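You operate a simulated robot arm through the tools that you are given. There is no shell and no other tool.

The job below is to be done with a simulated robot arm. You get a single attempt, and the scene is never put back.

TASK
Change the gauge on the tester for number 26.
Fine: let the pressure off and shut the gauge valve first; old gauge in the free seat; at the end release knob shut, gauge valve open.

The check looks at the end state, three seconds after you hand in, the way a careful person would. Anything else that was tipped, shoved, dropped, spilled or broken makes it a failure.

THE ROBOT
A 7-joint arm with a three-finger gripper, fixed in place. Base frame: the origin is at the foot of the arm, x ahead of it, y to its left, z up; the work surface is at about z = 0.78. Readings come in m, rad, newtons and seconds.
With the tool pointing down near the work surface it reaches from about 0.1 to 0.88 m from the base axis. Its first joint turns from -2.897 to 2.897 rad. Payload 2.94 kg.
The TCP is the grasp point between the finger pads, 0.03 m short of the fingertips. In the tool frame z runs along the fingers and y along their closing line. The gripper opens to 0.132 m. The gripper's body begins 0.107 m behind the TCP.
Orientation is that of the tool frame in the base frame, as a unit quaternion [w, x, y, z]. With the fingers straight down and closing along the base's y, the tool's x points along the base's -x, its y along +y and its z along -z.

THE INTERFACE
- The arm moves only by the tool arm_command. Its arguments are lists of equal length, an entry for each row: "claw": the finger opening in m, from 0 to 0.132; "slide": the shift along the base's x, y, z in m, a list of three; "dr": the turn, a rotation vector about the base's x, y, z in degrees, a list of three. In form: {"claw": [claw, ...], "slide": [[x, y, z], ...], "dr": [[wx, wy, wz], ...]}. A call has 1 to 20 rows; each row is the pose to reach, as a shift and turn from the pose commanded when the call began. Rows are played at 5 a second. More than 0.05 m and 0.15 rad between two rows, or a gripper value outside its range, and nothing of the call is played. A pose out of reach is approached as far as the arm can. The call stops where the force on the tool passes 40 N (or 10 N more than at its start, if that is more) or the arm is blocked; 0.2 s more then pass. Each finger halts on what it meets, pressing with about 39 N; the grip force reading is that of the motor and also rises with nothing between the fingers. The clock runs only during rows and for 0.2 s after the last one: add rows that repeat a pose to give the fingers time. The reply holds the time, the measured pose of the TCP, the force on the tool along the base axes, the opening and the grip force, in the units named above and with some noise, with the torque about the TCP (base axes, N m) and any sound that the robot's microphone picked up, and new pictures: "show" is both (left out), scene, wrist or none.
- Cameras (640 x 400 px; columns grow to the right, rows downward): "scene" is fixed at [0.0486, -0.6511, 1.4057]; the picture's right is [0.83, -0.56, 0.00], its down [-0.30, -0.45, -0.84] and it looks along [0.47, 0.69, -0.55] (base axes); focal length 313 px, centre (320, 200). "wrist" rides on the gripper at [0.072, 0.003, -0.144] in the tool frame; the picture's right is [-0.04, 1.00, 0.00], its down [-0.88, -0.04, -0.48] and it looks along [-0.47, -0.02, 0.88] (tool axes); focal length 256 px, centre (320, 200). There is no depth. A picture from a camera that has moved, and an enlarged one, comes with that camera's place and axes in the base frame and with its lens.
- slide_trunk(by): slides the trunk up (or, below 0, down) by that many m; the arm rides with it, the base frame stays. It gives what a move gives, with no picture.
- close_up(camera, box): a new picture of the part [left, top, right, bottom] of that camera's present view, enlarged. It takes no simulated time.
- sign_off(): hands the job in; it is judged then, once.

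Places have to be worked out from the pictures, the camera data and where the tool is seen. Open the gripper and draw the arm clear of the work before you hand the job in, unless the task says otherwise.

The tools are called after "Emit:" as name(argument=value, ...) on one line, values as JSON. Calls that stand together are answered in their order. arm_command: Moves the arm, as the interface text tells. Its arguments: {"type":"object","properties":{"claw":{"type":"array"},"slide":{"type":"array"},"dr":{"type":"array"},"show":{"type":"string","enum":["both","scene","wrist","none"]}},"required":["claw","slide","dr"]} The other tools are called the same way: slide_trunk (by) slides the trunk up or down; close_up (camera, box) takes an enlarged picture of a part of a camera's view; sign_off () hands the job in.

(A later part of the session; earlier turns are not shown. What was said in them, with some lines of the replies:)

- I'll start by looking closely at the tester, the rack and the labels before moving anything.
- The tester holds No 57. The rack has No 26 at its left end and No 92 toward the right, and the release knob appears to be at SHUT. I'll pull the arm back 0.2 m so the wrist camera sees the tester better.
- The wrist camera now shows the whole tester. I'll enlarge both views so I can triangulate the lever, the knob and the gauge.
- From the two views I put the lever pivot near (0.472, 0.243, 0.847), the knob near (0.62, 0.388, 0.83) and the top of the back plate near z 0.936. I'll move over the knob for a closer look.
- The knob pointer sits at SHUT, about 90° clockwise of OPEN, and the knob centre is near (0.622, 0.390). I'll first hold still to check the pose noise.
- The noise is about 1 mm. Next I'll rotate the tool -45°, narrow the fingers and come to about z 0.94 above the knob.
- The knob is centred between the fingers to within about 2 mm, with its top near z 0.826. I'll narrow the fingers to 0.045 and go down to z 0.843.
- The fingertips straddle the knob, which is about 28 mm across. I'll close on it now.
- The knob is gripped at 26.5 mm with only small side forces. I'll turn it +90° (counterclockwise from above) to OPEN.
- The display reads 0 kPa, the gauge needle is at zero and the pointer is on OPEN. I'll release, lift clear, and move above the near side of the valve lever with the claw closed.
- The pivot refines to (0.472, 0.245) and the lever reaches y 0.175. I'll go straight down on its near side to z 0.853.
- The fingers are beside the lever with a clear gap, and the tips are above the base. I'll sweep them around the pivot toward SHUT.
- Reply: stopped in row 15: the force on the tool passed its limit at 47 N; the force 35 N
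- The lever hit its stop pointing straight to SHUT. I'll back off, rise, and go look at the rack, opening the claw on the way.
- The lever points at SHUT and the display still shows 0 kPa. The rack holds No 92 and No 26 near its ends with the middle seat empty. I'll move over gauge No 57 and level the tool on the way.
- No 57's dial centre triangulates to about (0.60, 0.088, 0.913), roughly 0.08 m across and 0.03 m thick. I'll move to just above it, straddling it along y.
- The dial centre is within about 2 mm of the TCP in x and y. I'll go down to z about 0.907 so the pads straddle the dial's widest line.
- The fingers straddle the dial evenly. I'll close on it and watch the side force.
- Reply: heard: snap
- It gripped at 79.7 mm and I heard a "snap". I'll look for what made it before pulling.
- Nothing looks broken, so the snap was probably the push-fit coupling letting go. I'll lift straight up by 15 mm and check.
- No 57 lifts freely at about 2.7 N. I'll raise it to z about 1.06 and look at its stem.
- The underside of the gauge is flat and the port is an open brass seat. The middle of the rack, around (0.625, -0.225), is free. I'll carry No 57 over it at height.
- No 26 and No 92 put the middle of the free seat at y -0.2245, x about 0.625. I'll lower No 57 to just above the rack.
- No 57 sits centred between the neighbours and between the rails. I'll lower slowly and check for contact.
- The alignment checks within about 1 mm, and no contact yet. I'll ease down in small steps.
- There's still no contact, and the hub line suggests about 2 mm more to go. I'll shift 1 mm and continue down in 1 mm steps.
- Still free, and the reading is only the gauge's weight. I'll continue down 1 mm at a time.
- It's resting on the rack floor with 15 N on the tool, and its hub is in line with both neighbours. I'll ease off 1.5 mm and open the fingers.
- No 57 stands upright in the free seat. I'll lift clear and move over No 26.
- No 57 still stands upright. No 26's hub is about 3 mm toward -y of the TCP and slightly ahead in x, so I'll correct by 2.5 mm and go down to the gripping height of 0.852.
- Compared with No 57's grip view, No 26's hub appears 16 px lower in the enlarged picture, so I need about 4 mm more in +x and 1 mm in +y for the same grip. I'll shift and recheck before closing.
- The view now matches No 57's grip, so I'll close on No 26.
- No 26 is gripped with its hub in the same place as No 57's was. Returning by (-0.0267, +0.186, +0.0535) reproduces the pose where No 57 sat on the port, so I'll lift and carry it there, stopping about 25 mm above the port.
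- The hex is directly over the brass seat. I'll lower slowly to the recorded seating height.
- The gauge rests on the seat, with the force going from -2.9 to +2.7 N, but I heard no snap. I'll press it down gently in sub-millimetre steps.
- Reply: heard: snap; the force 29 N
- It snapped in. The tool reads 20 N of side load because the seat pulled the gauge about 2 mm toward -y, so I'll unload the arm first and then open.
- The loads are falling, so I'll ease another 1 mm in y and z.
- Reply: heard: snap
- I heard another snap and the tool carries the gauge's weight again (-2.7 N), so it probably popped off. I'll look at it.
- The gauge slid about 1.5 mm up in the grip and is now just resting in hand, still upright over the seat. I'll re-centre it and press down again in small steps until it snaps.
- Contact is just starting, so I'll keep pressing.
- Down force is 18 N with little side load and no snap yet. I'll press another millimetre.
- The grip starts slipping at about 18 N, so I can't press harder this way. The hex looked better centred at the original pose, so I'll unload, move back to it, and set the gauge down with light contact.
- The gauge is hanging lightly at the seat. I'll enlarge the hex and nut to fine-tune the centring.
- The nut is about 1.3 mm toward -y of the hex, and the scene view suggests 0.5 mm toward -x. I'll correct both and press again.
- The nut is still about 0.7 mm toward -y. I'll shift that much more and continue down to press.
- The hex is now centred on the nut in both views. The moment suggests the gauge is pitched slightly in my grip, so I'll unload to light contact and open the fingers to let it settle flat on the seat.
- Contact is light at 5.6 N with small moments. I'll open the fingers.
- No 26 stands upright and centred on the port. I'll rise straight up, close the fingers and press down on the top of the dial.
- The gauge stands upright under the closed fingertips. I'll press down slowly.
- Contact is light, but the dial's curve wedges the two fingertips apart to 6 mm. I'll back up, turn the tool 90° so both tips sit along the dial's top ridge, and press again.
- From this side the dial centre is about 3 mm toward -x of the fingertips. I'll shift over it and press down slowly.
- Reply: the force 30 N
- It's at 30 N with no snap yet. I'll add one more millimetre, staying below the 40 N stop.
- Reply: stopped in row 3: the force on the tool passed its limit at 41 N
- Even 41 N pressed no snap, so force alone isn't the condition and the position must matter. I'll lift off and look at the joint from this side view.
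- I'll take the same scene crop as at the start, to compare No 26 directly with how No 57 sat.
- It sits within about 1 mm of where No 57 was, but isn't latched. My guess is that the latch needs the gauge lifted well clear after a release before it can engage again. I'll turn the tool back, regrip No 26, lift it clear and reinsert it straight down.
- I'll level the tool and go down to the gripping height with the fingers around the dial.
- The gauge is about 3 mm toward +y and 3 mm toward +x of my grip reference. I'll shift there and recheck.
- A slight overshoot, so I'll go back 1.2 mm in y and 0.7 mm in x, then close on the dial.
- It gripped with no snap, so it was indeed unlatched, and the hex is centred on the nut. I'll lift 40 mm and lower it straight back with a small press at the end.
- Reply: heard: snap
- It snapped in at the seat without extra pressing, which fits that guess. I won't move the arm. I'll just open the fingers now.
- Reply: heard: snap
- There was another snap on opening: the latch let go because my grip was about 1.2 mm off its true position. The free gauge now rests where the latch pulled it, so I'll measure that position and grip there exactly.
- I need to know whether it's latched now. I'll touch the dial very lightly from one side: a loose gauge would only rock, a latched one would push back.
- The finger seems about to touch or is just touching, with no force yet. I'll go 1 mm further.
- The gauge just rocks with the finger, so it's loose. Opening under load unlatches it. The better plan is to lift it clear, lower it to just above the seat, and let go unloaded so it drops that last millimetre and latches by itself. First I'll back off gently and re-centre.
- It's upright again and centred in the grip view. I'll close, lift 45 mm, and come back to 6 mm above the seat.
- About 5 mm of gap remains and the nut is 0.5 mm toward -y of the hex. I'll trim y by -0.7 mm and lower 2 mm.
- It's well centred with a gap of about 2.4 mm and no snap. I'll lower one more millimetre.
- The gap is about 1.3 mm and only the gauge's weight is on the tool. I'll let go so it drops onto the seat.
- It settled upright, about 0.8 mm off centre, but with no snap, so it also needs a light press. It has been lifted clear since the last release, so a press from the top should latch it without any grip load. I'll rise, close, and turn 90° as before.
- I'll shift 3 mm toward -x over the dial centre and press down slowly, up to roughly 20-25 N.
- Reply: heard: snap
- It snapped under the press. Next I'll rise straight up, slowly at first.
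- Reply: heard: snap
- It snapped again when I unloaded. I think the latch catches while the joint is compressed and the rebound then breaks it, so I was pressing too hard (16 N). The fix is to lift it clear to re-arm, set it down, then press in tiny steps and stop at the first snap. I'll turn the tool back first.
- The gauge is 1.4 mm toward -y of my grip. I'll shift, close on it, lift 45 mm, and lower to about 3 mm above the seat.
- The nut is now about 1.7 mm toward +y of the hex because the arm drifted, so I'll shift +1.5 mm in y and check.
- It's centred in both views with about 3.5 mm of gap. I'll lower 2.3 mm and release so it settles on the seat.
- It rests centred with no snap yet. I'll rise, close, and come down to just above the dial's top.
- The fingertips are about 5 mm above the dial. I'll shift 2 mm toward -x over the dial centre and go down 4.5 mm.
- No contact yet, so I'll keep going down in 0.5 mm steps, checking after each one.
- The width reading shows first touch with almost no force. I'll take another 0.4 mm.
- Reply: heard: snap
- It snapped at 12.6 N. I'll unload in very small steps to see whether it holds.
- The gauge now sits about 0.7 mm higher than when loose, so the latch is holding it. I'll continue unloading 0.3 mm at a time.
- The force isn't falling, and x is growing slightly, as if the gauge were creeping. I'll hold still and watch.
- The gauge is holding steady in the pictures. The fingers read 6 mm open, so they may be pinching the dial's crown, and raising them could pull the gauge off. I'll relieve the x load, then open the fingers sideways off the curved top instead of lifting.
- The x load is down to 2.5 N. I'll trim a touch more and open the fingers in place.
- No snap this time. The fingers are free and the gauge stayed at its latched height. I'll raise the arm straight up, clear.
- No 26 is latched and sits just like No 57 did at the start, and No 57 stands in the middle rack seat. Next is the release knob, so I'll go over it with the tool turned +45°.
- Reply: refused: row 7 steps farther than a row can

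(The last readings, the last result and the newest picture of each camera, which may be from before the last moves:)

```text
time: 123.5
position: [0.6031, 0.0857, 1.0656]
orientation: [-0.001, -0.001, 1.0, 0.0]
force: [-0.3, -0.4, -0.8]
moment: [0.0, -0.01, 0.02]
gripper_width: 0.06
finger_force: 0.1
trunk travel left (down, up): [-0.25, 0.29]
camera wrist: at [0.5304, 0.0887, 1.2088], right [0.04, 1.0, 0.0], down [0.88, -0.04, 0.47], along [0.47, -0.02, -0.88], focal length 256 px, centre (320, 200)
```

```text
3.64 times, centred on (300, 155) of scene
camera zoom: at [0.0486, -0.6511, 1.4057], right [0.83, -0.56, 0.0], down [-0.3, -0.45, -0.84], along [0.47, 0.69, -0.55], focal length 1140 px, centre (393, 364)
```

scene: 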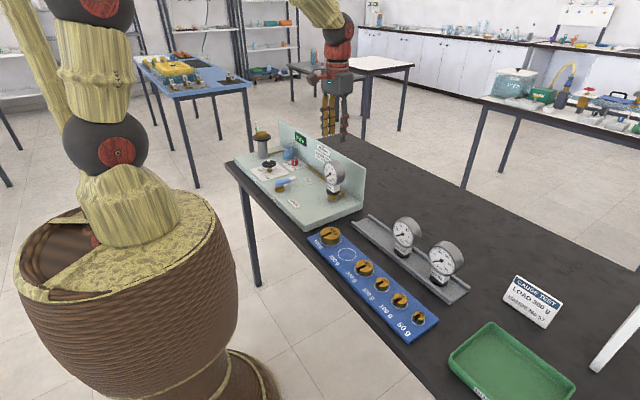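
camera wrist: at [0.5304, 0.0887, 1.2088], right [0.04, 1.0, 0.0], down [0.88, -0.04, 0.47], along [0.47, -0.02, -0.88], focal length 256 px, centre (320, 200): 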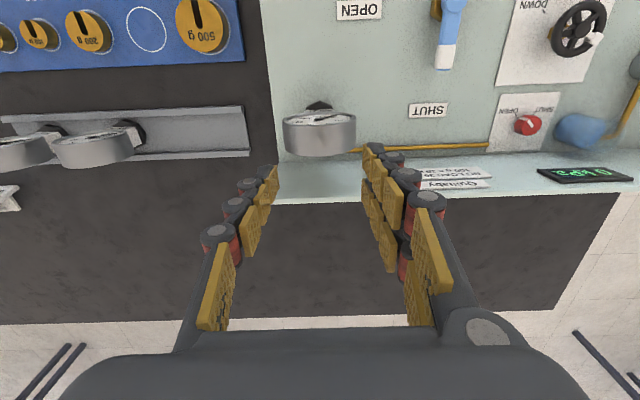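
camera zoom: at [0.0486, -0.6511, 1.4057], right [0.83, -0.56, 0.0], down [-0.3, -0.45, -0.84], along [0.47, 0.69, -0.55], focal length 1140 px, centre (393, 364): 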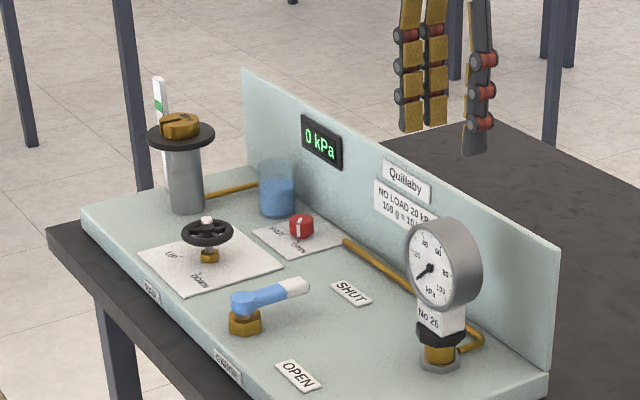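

One row's step was too long, so I'll split the same path into shorter steps.

Emit:
arm_command(claw=[0.06, 0.06, 0.055, 0.055, 0.055, 0.055, 0.055, 0.055, 0.055, 0.055, 0.055], slide=[[0, 0.04, 0], [0.003, 0.08, 0], [0.006, 0.12, 0], [0.009, 0.16, 0], [0.012, 0.2, 0], [0.016, 0.24, -0.01], [0.021, 0.275, -0.03], [0.021, 0.303, -0.06], [0.021, 0.303, -0.1], [0.021, 0.303, -0.125], [0.021, 0.303, -0.125]], dr=[[0, 0, 0], [0, 0, 7.5], [0, 0, 15], [0, 0, 22.5], [0, 0, 30], [0, 0, 37.5], [0, 0, 45], [0, 0, 45], [0, 0, 45], [0, 0, 45], [0, 0, 45]])

Emit:
close_up(camera="wrist", box=[220, 60, 460, 210])

```text
time: 125.9
position: [0.6234, 0.3903, 0.938]
orientation: [0.0, -0.383, 0.924, -0.001]
force: [0.1, -0.4, 0.0]
moment: [-0.04, -0.01, 0.0]
gripper_width: 0.055
finger_force: 0.0
trunk travel left (down, up): [-0.25, 0.29]
camera wrist: at [0.5701, 0.341, 1.0816], right [-0.68, 0.74, 0.0], down [0.65, 0.6, 0.48], along [0.35, 0.32, -0.88], focal length 256 px, centre (320, 200)
```

scene: 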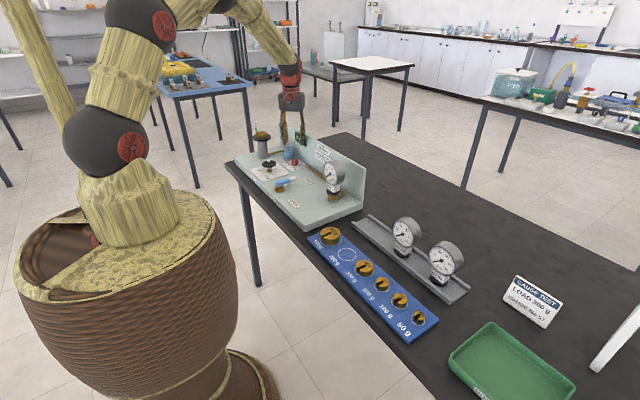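
wrist: 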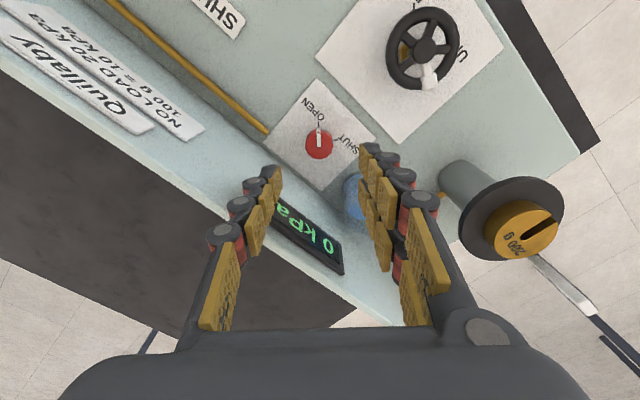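

```text
2.67 times, centred on (340, 135) of wrist
camera zoom: at [0.5701, 0.341, 1.0816], right [-0.68, 0.74, 0.0], down [0.65, 0.6, 0.48], along [0.35, 0.32, -0.88], focal length 683 px, centre (267, 373)
```

zoom: 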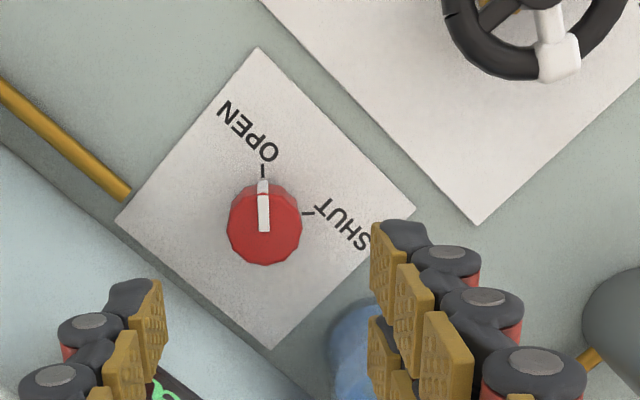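

The pointer is on OPEN and the knob is nearly centred. I'll narrow the fingers and lower onto it.

Emit:
arm_command(claw=[0.045, 0.045, 0.045, 0.045, 0.045, 0.045], slide=[[0.0015, 0.001, -0.02], [0.0015, 0.001, -0.045], [0.0015, 0.001, -0.07], [0.0015, 0.001, -0.085], [0.0015, 0.001, -0.095], [0.0015, 0.001, -0.095]], dr=[[0, 0, 0], [0, 0, 0], [0, 0, 0], [0, 0, 0], [0, 0, 0], [0, 0, 0]], show="none")

Emit:
close_up(camera="wrist", box=[240, 100, 400, 200])

```text
time: 127.3
position: [0.6247, 0.3891, 0.8413]
orientation: [0.0, -0.383, 0.924, 0.0]
force: [-0.1, -0.8, 0.0]
moment: [-0.03, 0.01, 0.01]
gripper_width: 0.0449
finger_force: 0.2
trunk travel left (down, up): [-0.25, 0.29]
```

```text
4.00 times, centred on (320, 150) of wrist
camera zoom: at [0.5718, 0.3407, 0.987], right [-0.68, 0.74, 0.0], down [0.65, 0.6, 0.48], along [0.35, 0.32, -0.88], focal length 1024 px, centre (320, 400)
```

zoom: 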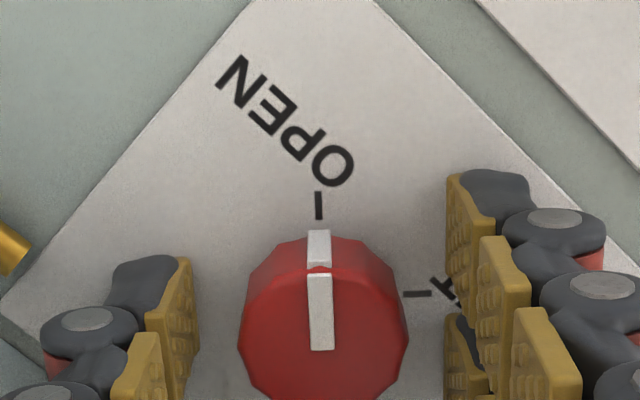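

The view matches the earlier turn. I'll close on the knob, then turn it -90° to SHUT.

Emit:
arm_command(claw=[0.035, 0.022, 0.022, 0.022], slide=[[0, 0, 0], [0, 0, 0], [0, 0, 0], [0, 0, 0]], dr=[[0, 0, 0], [0, 0, 0], [0, 0, 0], [0, 0, 0]], show="none")

Emit:
arm_command(claw=[0.022, 0.022, 0.022, 0.022, 0.022, 0.022, 0.022, 0.022, 0.022, 0.022, 0.022, 0.022, 0.022], slide=[[0, 0, 0], [0, 0, 0], [0, 0, 0], [0, 0, 0], [0, 0, 0], [0, 0, 0], [0, 0, 0], [0, 0, 0], [0, 0, 0], [0, 0, 0], [0, 0, 0], [0, 0, 0], [0, 0, 0]], dr=[[0, 0, -7.5], [0, 0, -15], [0, 0, -22.5], [0, 0, -30], [0, 0, -37.5], [0, 0, -45], [0, 0, -52.5], [0, 0, -60], [0, 0, -67.5], [0, 0, -75], [0, 0, -82.5], [0, 0, -90], [0, 0, -90]])

Emit:
close_up(camera="wrist", box=[240, 100, 400, 200])

Emit:
close_up(camera="scene", box=[240, 110, 360, 210])

```text
time: 128.3
position: [0.6251, 0.389, 0.8433]
orientation: [-0.001, -0.384, 0.923, -0.001]
force: [-1.4, 2.1, 0.1]
moment: [0.08, 0.06, -0.01]
gripper_width: 0.0266
finger_force: 38.3
trunk travel left (down, up): [-0.25, 0.29]
```

```text
time: 131.1
position: [0.6247, 0.3904, 0.8434]
orientation: [0.0, 0.381, 0.924, 0.0]
force: [-4.4, 4.1, -2.3]
moment: [0.21, 0.28, 0.48]
gripper_width: 0.0264
finger_force: 45.0
trunk travel left (down, up): [-0.25, 0.29]
camera wrist: at [0.5757, 0.444, 0.9869], right [0.74, 0.68, 0.0], down [0.6, -0.65, 0.48], along [0.32, -0.35, -0.88], focal length 256 px, centre (320, 200)
```

scene: 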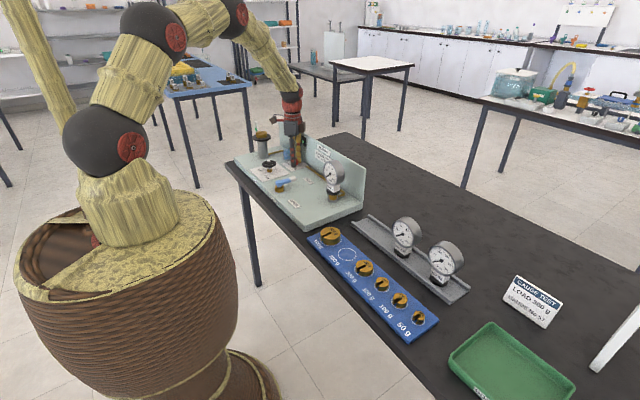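
wrist: 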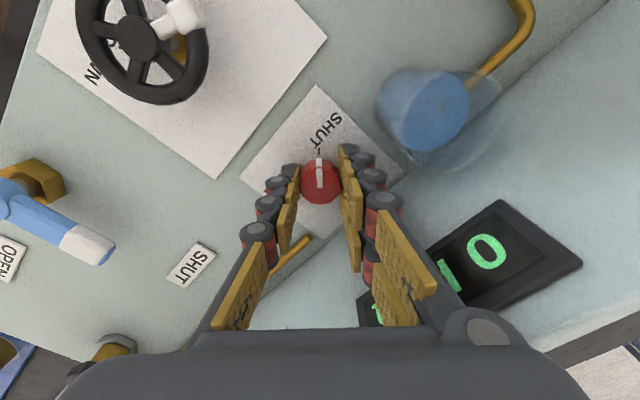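

```text
4.00 times, centred on (320, 150) of wrist
camera zoom: at [0.5757, 0.444, 0.9869], right [0.74, 0.68, 0.0], down [0.6, -0.65, 0.48], along [0.32, -0.35, -0.88], focal length 1024 px, centre (320, 400)
```

zoom: 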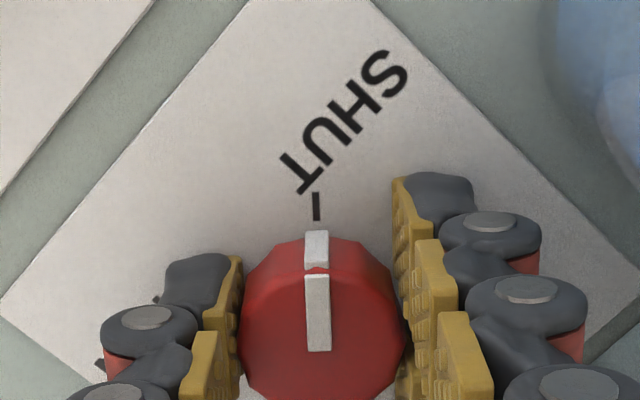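

```text
4.00 times, centred on (300, 160) of scene
camera zoom: at [0.0486, -0.6511, 1.4057], right [0.83, -0.56, 0.0], down [-0.3, -0.45, -0.84], along [0.47, 0.69, -0.55], focal length 1254 px, centre (400, 360)
```

zoom: 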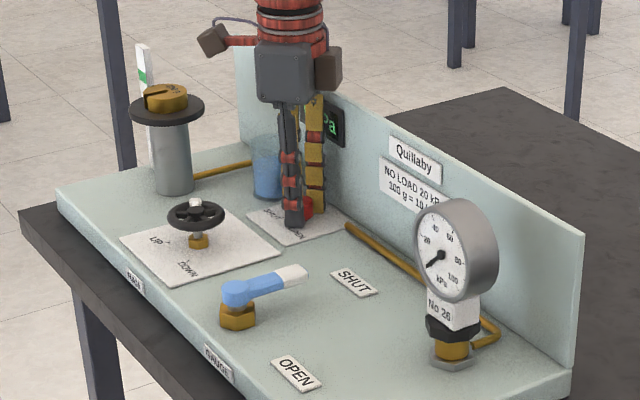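

The knob points at SHUT. I'll release it, lift, and move to the +y side of the valve lever with the fingers closed.

Emit:
arm_command(claw=[0.035, 0.045, 0.045, 0.045, 0.045, 0.045, 0.04, 0.03, 0.02, 0.01, 0.0, 0.0, 0.0], slide=[[0, 0, 0], [0, 0, 0], [0, 0, 0], [0, 0, 0.04], [0, 0, 0.08], [0, 0, 0.12], [-0.02, -0.02, 0.15], [-0.04, -0.04, 0.155], [-0.06, -0.06, 0.155], [-0.08, -0.08, 0.155], [-0.1, -0.1, 0.155], [-0.1025, -0.102, 0.155], [-0.1025, -0.102, 0.155]], dr=[[0, 0, 0], [0, 0, 0], [0, 0, 0], [0, 0, 0], [0, 0, 0], [0, 0, 0], [0, 0, 7.5], [0, 0, 15], [0, 0, 22.5], [0, 0, 30], [0, 0, 37.5], [0, 0, 45], [0, 0, 45]])

Emit:
close_up(camera="wrist", box=[220, 40, 460, 190])

Emit:
close_up(camera="scene", box=[240, 110, 340, 200])

```text
time: 133.9
position: [0.5219, 0.2867, 0.9962]
orientation: [0.0, -0.002, 1.0, -0.001]
force: [0.7, 0.5, -0.2]
moment: [0.01, 0.01, 0.02]
gripper_width: 0.0001
finger_force: 28.6
trunk travel left (down, up): [-0.25, 0.29]
camera wrist: at [0.4497, 0.2895, 1.1405], right [0.04, 1.0, 0.0], down [0.88, -0.03, 0.47], along [0.47, -0.02, -0.88], focal length 256 px, centre (320, 200)
```

scene: 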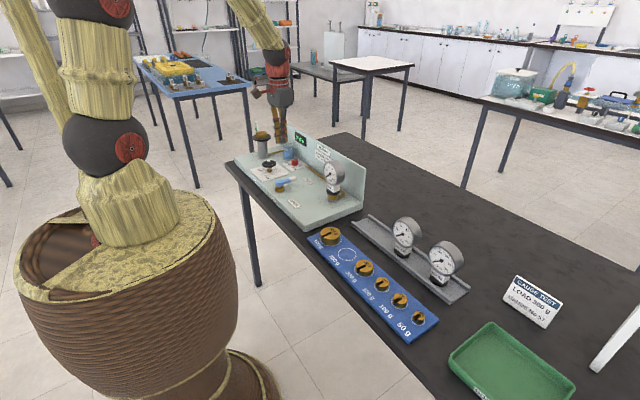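
wrist: 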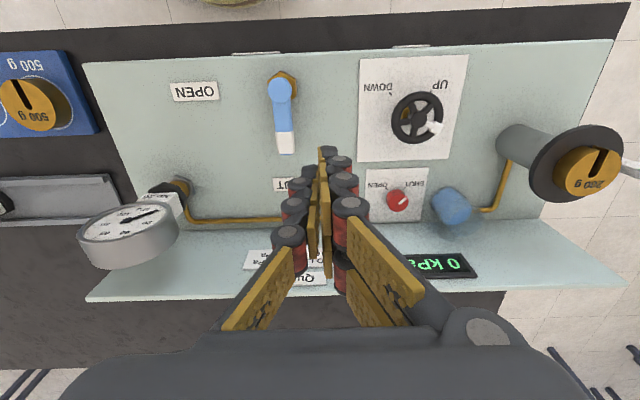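

```text
2.67 times, centred on (340, 115) of wrist
camera zoom: at [0.4497, 0.2895, 1.1405], right [0.04, 1.0, 0.0], down [0.88, -0.03, 0.47], along [0.47, -0.02, -0.88], focal length 683 px, centre (267, 427)
```

zoom: 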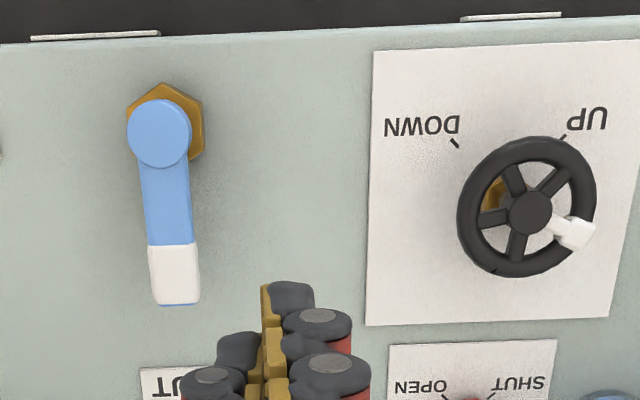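

```text
4.44 times, centred on (290, 155) of scene
camera zoom: at [0.0486, -0.6511, 1.4057], right [0.83, -0.56, 0.0], down [-0.3, -0.45, -0.84], along [0.47, 0.69, -0.55], focal length 1393 px, centre (453, 400)
```

zoom: 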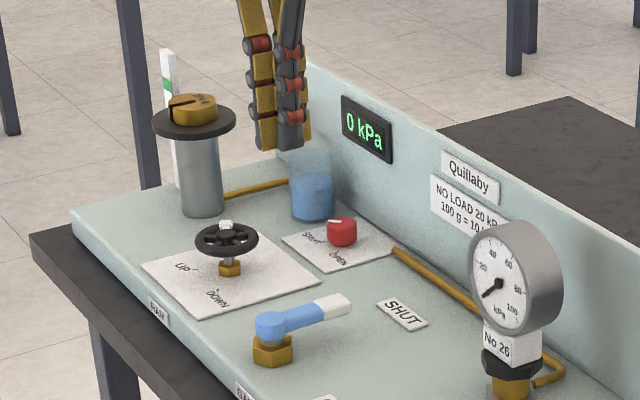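

The lever axis is at y 0.2455 and points to SHUT. The fingers are on its +y side. I'll go straight down to lever height.

Emit:
arm_command(claw=[0, 0, 0, 0, 0, 0], slide=[[0, 0, -0.04], [0, 0, -0.08], [0, 0, -0.11], [0, 0, -0.13], [0, 0, -0.1435], [0, 0, -0.1435]], dr=[[0, 0, 0], [0, 0, 0], [0, 0, 0], [0, 0, 0], [0, 0, 0], [0, 0, 0]], show="wrist")

Emit:
close_up(camera="scene", box=[250, 130, 330, 200])

```text
time: 135.3
position: [0.5237, 0.2865, 0.8547]
orientation: [0.0, -0.001, 1.0, 0.001]
force: [0.2, 0.3, 0.0]
moment: [-0.01, 0.02, -0.04]
gripper_width: 0.0003
finger_force: 28.6
trunk travel left (down, up): [-0.25, 0.29]
camera wrist: at [0.4511, 0.2903, 0.9983], right [0.04, 1.0, 0.0], down [0.88, -0.04, 0.48], along [0.47, -0.02, -0.88], focal length 256 px, centre (320, 200)
```

wrist: 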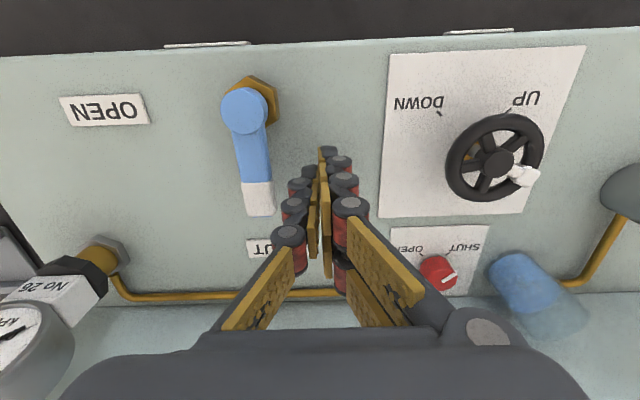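

```text
5.71 times, centred on (290, 165) of scene
camera zoom: at [0.0486, -0.6511, 1.4057], right [0.83, -0.56, 0.0], down [-0.3, -0.45, -0.84], along [0.47, 0.69, -0.55], focal length 1791 px, centre (491, 400)
```

zoom: 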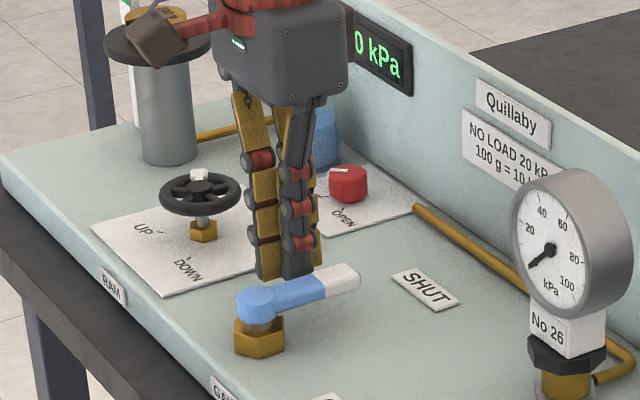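

The fingers are beside the lever. I'll sweep around the pivot toward OPEN.

Emit:
arm_command(claw=[0, 0, 0, 0, 0, 0, 0, 0, 0, 0, 0, 0, 0, 0, 0, 0], slide=[[0, -0.008, 0], [0.0005, -0.016, 0], [0.001, -0.023, 0], [0.0028, -0.03, 0], [0.0042, -0.0366, 0], [0.0042, -0.0436, 0], [0.0038, -0.0505, 0], [0.0019, -0.0573, 0], [-0.0002, -0.064, 0], [-0.0037, -0.07, 0], [-0.0075, -0.0758, 0], [-0.0125, -0.0808, 0], [-0.0176, -0.0854, 0], [-0.0238, -0.0889, 0], [-0.03, -0.092, 0], [-0.033, -0.0925, 0]], dr=[[0, 0, 0], [0, 0, 0], [0, 0, 0], [0, 0, 0], [0, 0, 0], [0, 0, 0], [0, 0, 0], [0, 0, 0], [0, 0, 0], [0, 0, 0], [0, 0, 0], [0, 0, 0], [0, 0, 0], [0, 0, 0], [0, 0, 0], [0, 0, 0]])

Emit:
close_up(camera="wrist", box=[220, 50, 460, 200])

Emit:
close_up(camera="scene", box=[250, 130, 350, 210])

```text
time: 138.4
position: [0.5072, 0.2015, 0.8613]
orientation: [0.011, -0.001, 1.0, 0.004]
force: [10.8, 0.0, 1.6]
moment: [0.15, -0.12, -0.01]
gripper_width: 0.0
finger_force: 28.6
trunk travel left (down, up): [-0.25, 0.29]
stopped in row 15: the force on the tool passed its limit at 44 N (the readings are from after the stop); the commanded pose is now the measured one
camera wrist: at [0.431, 0.2033, 1.0031], right [0.04, 1.0, 0.01], down [0.87, -0.04, 0.49], along [0.49, -0.01, -0.87], focal length 256 px, centre (320, 200)
```

scene: 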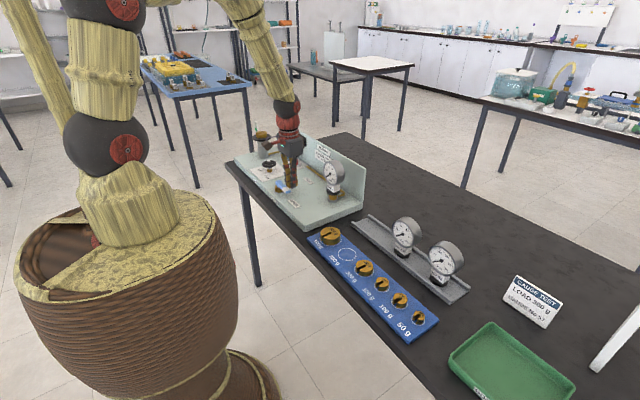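
wrist: 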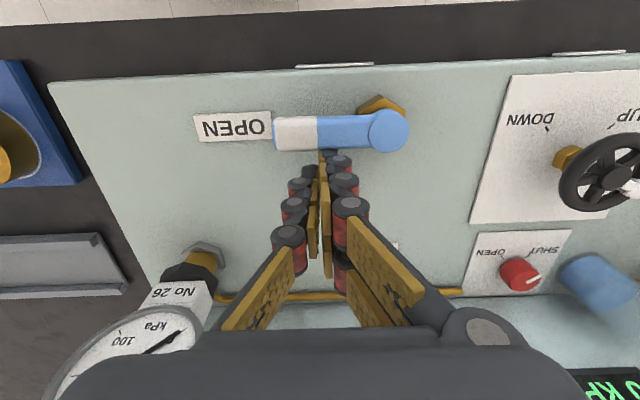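

```text
2.67 times, centred on (340, 125) of wrist
camera zoom: at [0.431, 0.2033, 1.0031], right [0.04, 1.0, 0.01], down [0.87, -0.04, 0.49], along [0.49, -0.01, -0.87], focal length 683 px, centre (267, 400)
```

zoom: 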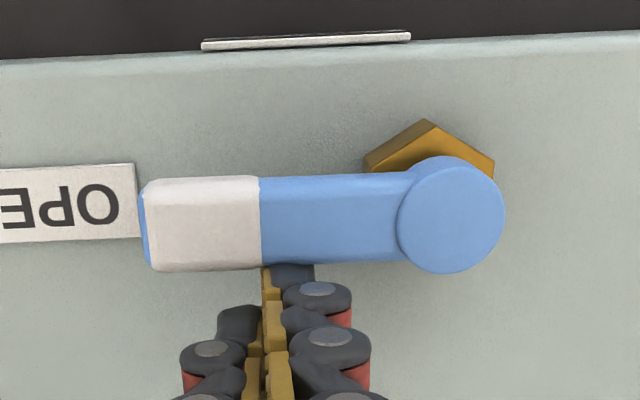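

```text
5.00 times, centred on (300, 170) of scene
camera zoom: at [0.0486, -0.6511, 1.4057], right [0.83, -0.56, 0.0], down [-0.3, -0.45, -0.84], along [0.47, 0.69, -0.55], focal length 1567 px, centre (420, 350)
```

zoom: 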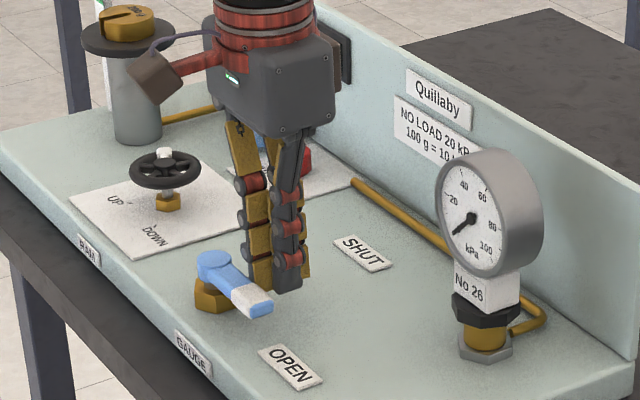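

The lever is back at its OPEN stop. I'll back off in +x, rise, open the gripper and draw the arm clear.

Emit:
arm_command(claw=[0, 0, 0, 0, 0, 0, 0.03, 0.06, 0.09, 0.1, 0.1], slide=[[0.008, 0, 0], [0.015, 0, 0], [0.015, 0, 0.03], [0.015, 0, 0.07], [0.015, 0, 0.11], [0.015, 0, 0.15], [-0.01, 0, 0.19], [-0.04, 0, 0.22], [-0.08, 0, 0.24], [-0.12, 0, 0.25], [-0.14, 0, 0.25]], dr=[[0, 0, 0], [0, 0, 0], [0, 0, 0], [0, 0, 0], [0, 0, 0], [0, 0, 0], [0, 0, 0], [0, 0, 0], [0, 0, 0], [0, 0, 0], [0, 0, 0]])

Emit:
close_up(camera="scene", box=[225, 110, 365, 210])

Emit:
close_up(camera="wrist", box=[160, 60, 560, 300])

Emit:
close_up(camera="scene", box=[323, 183, 351, 205])

Emit:
close_up(camera="scene", box=[360, 195, 480, 310])

```text
time: 140.8
position: [0.3645, 0.1982, 1.1094]
orientation: [0.007, 0.0, 1.0, 0.004]
force: [0.4, -0.4, 0.2]
moment: [0.04, 0.0, 0.0]
gripper_width: 0.0753
finger_force: 0.0
trunk travel left (down, up): [-0.25, 0.29]
camera wrist: at [0.2898, 0.2023, 1.2518], right [0.04, 1.0, 0.01], down [0.87, -0.04, 0.49], along [0.49, -0.01, -0.87], focal length 256 px, centre (320, 200)
```

scene: 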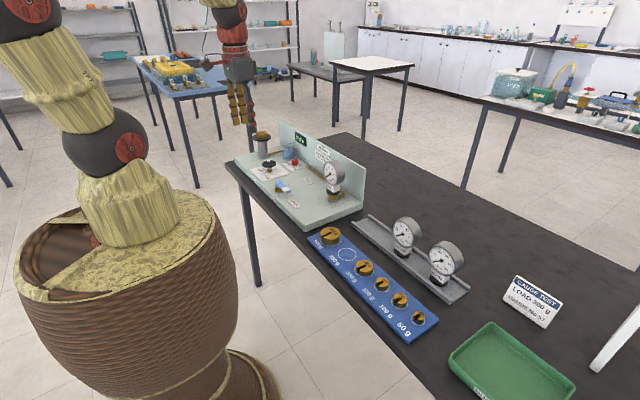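
wrist: 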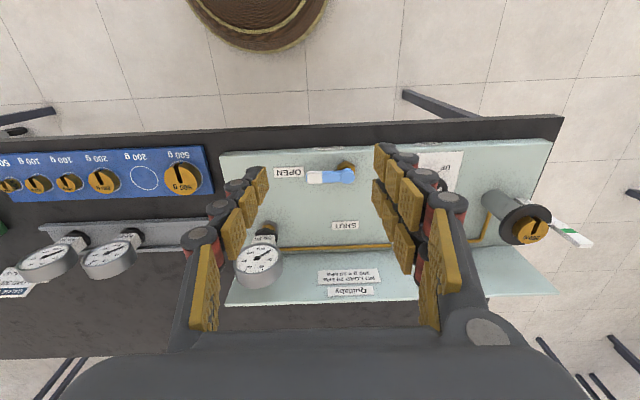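

```text
4.00 times, centred on (295, 160) of scene
camera zoom: at [0.0486, -0.6511, 1.4057], right [0.83, -0.56, 0.0], down [-0.3, -0.45, -0.84], along [0.47, 0.69, -0.55], focal length 1254 px, centre (420, 360)
```

zoom: 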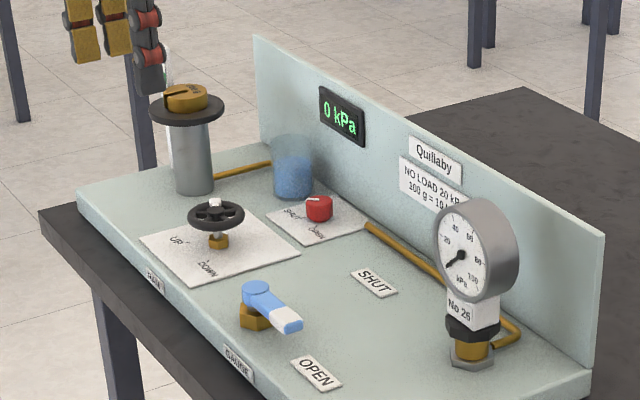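

```text
1.60 times, centred on (360, 180) of wrist
camera zoom: at [0.2898, 0.2023, 1.2518], right [0.04, 1.0, 0.01], down [0.87, -0.04, 0.49], along [0.49, -0.01, -0.87], focal length 410 px, centre (256, 232)
```

zoom: 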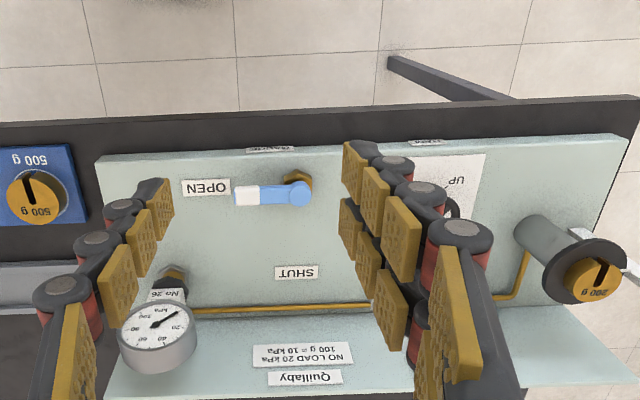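

```text
16.00 times, centred on (337, 194) of scene
camera zoom: at [0.0486, -0.6511, 1.4057], right [0.83, -0.56, 0.0], down [-0.3, -0.45, -0.84], along [0.47, 0.69, -0.55], focal length 5015 px, centre (48, 296)
```

zoom: 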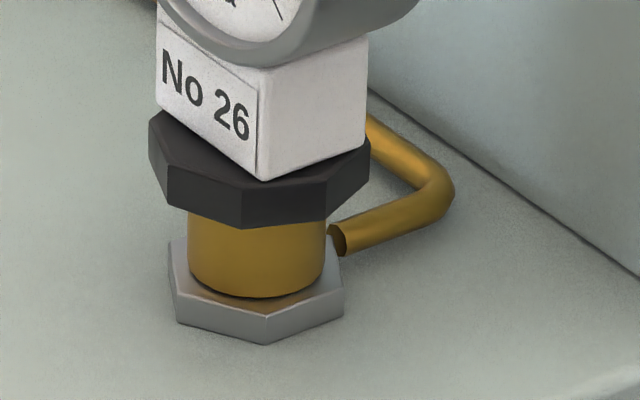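

```text
3.48 times, centred on (420, 252) of scene
camera zoom: at [0.0486, -0.6511, 1.4057], right [0.83, -0.56, 0.0], down [-0.3, -0.45, -0.84], along [0.47, 0.69, -0.55], focal length 1090 px, centre (-28, 17)
```

zoom: 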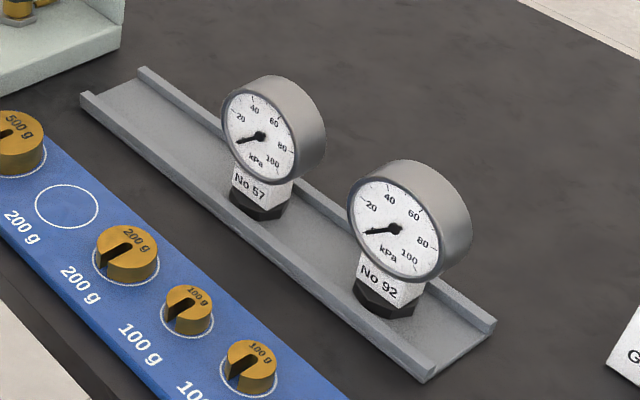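

Everything checks out in the final views:
- **Tester:** No 26 is latched on the port and the display reads 0 kPa.
- **Rack:** No 57 stands upright in the middle seat, with No 92 untouched.
- **Controls:** the release knob is at SHUT and the gauge valve is at OPEN.
- **Arm:** it's clear of the work with the gripper open.

I'll hand in the job.

Emit:
sign_off()

```text
The job is handed in.
```

I changed the gauge: No 26 is now on the tester, and No 57 stands in the free middle seat of the rack. The job is handed in, and I haven't seen the result of the check.

- **Before the change:** I opened the release knob until the display read 0 kPa, then shut the gauge valve.
- **Fitting No 26:** it took several tries to latch. It snapped on and came loose three times before it held. In the last pictures it was still seated like No 57 had been.
- **At the end:** the release knob is at SHUT, the gauge valve is at OPEN and the display reads 0 kPa. The gripper is open and the arm is clear.
- **Everything else:** No 92, the weights and the 200 g weight on the piston looked undisturbed in the final views.

No 57 may sit a few millimetres closer to the near rail than the other gauges did, but it stands upright.
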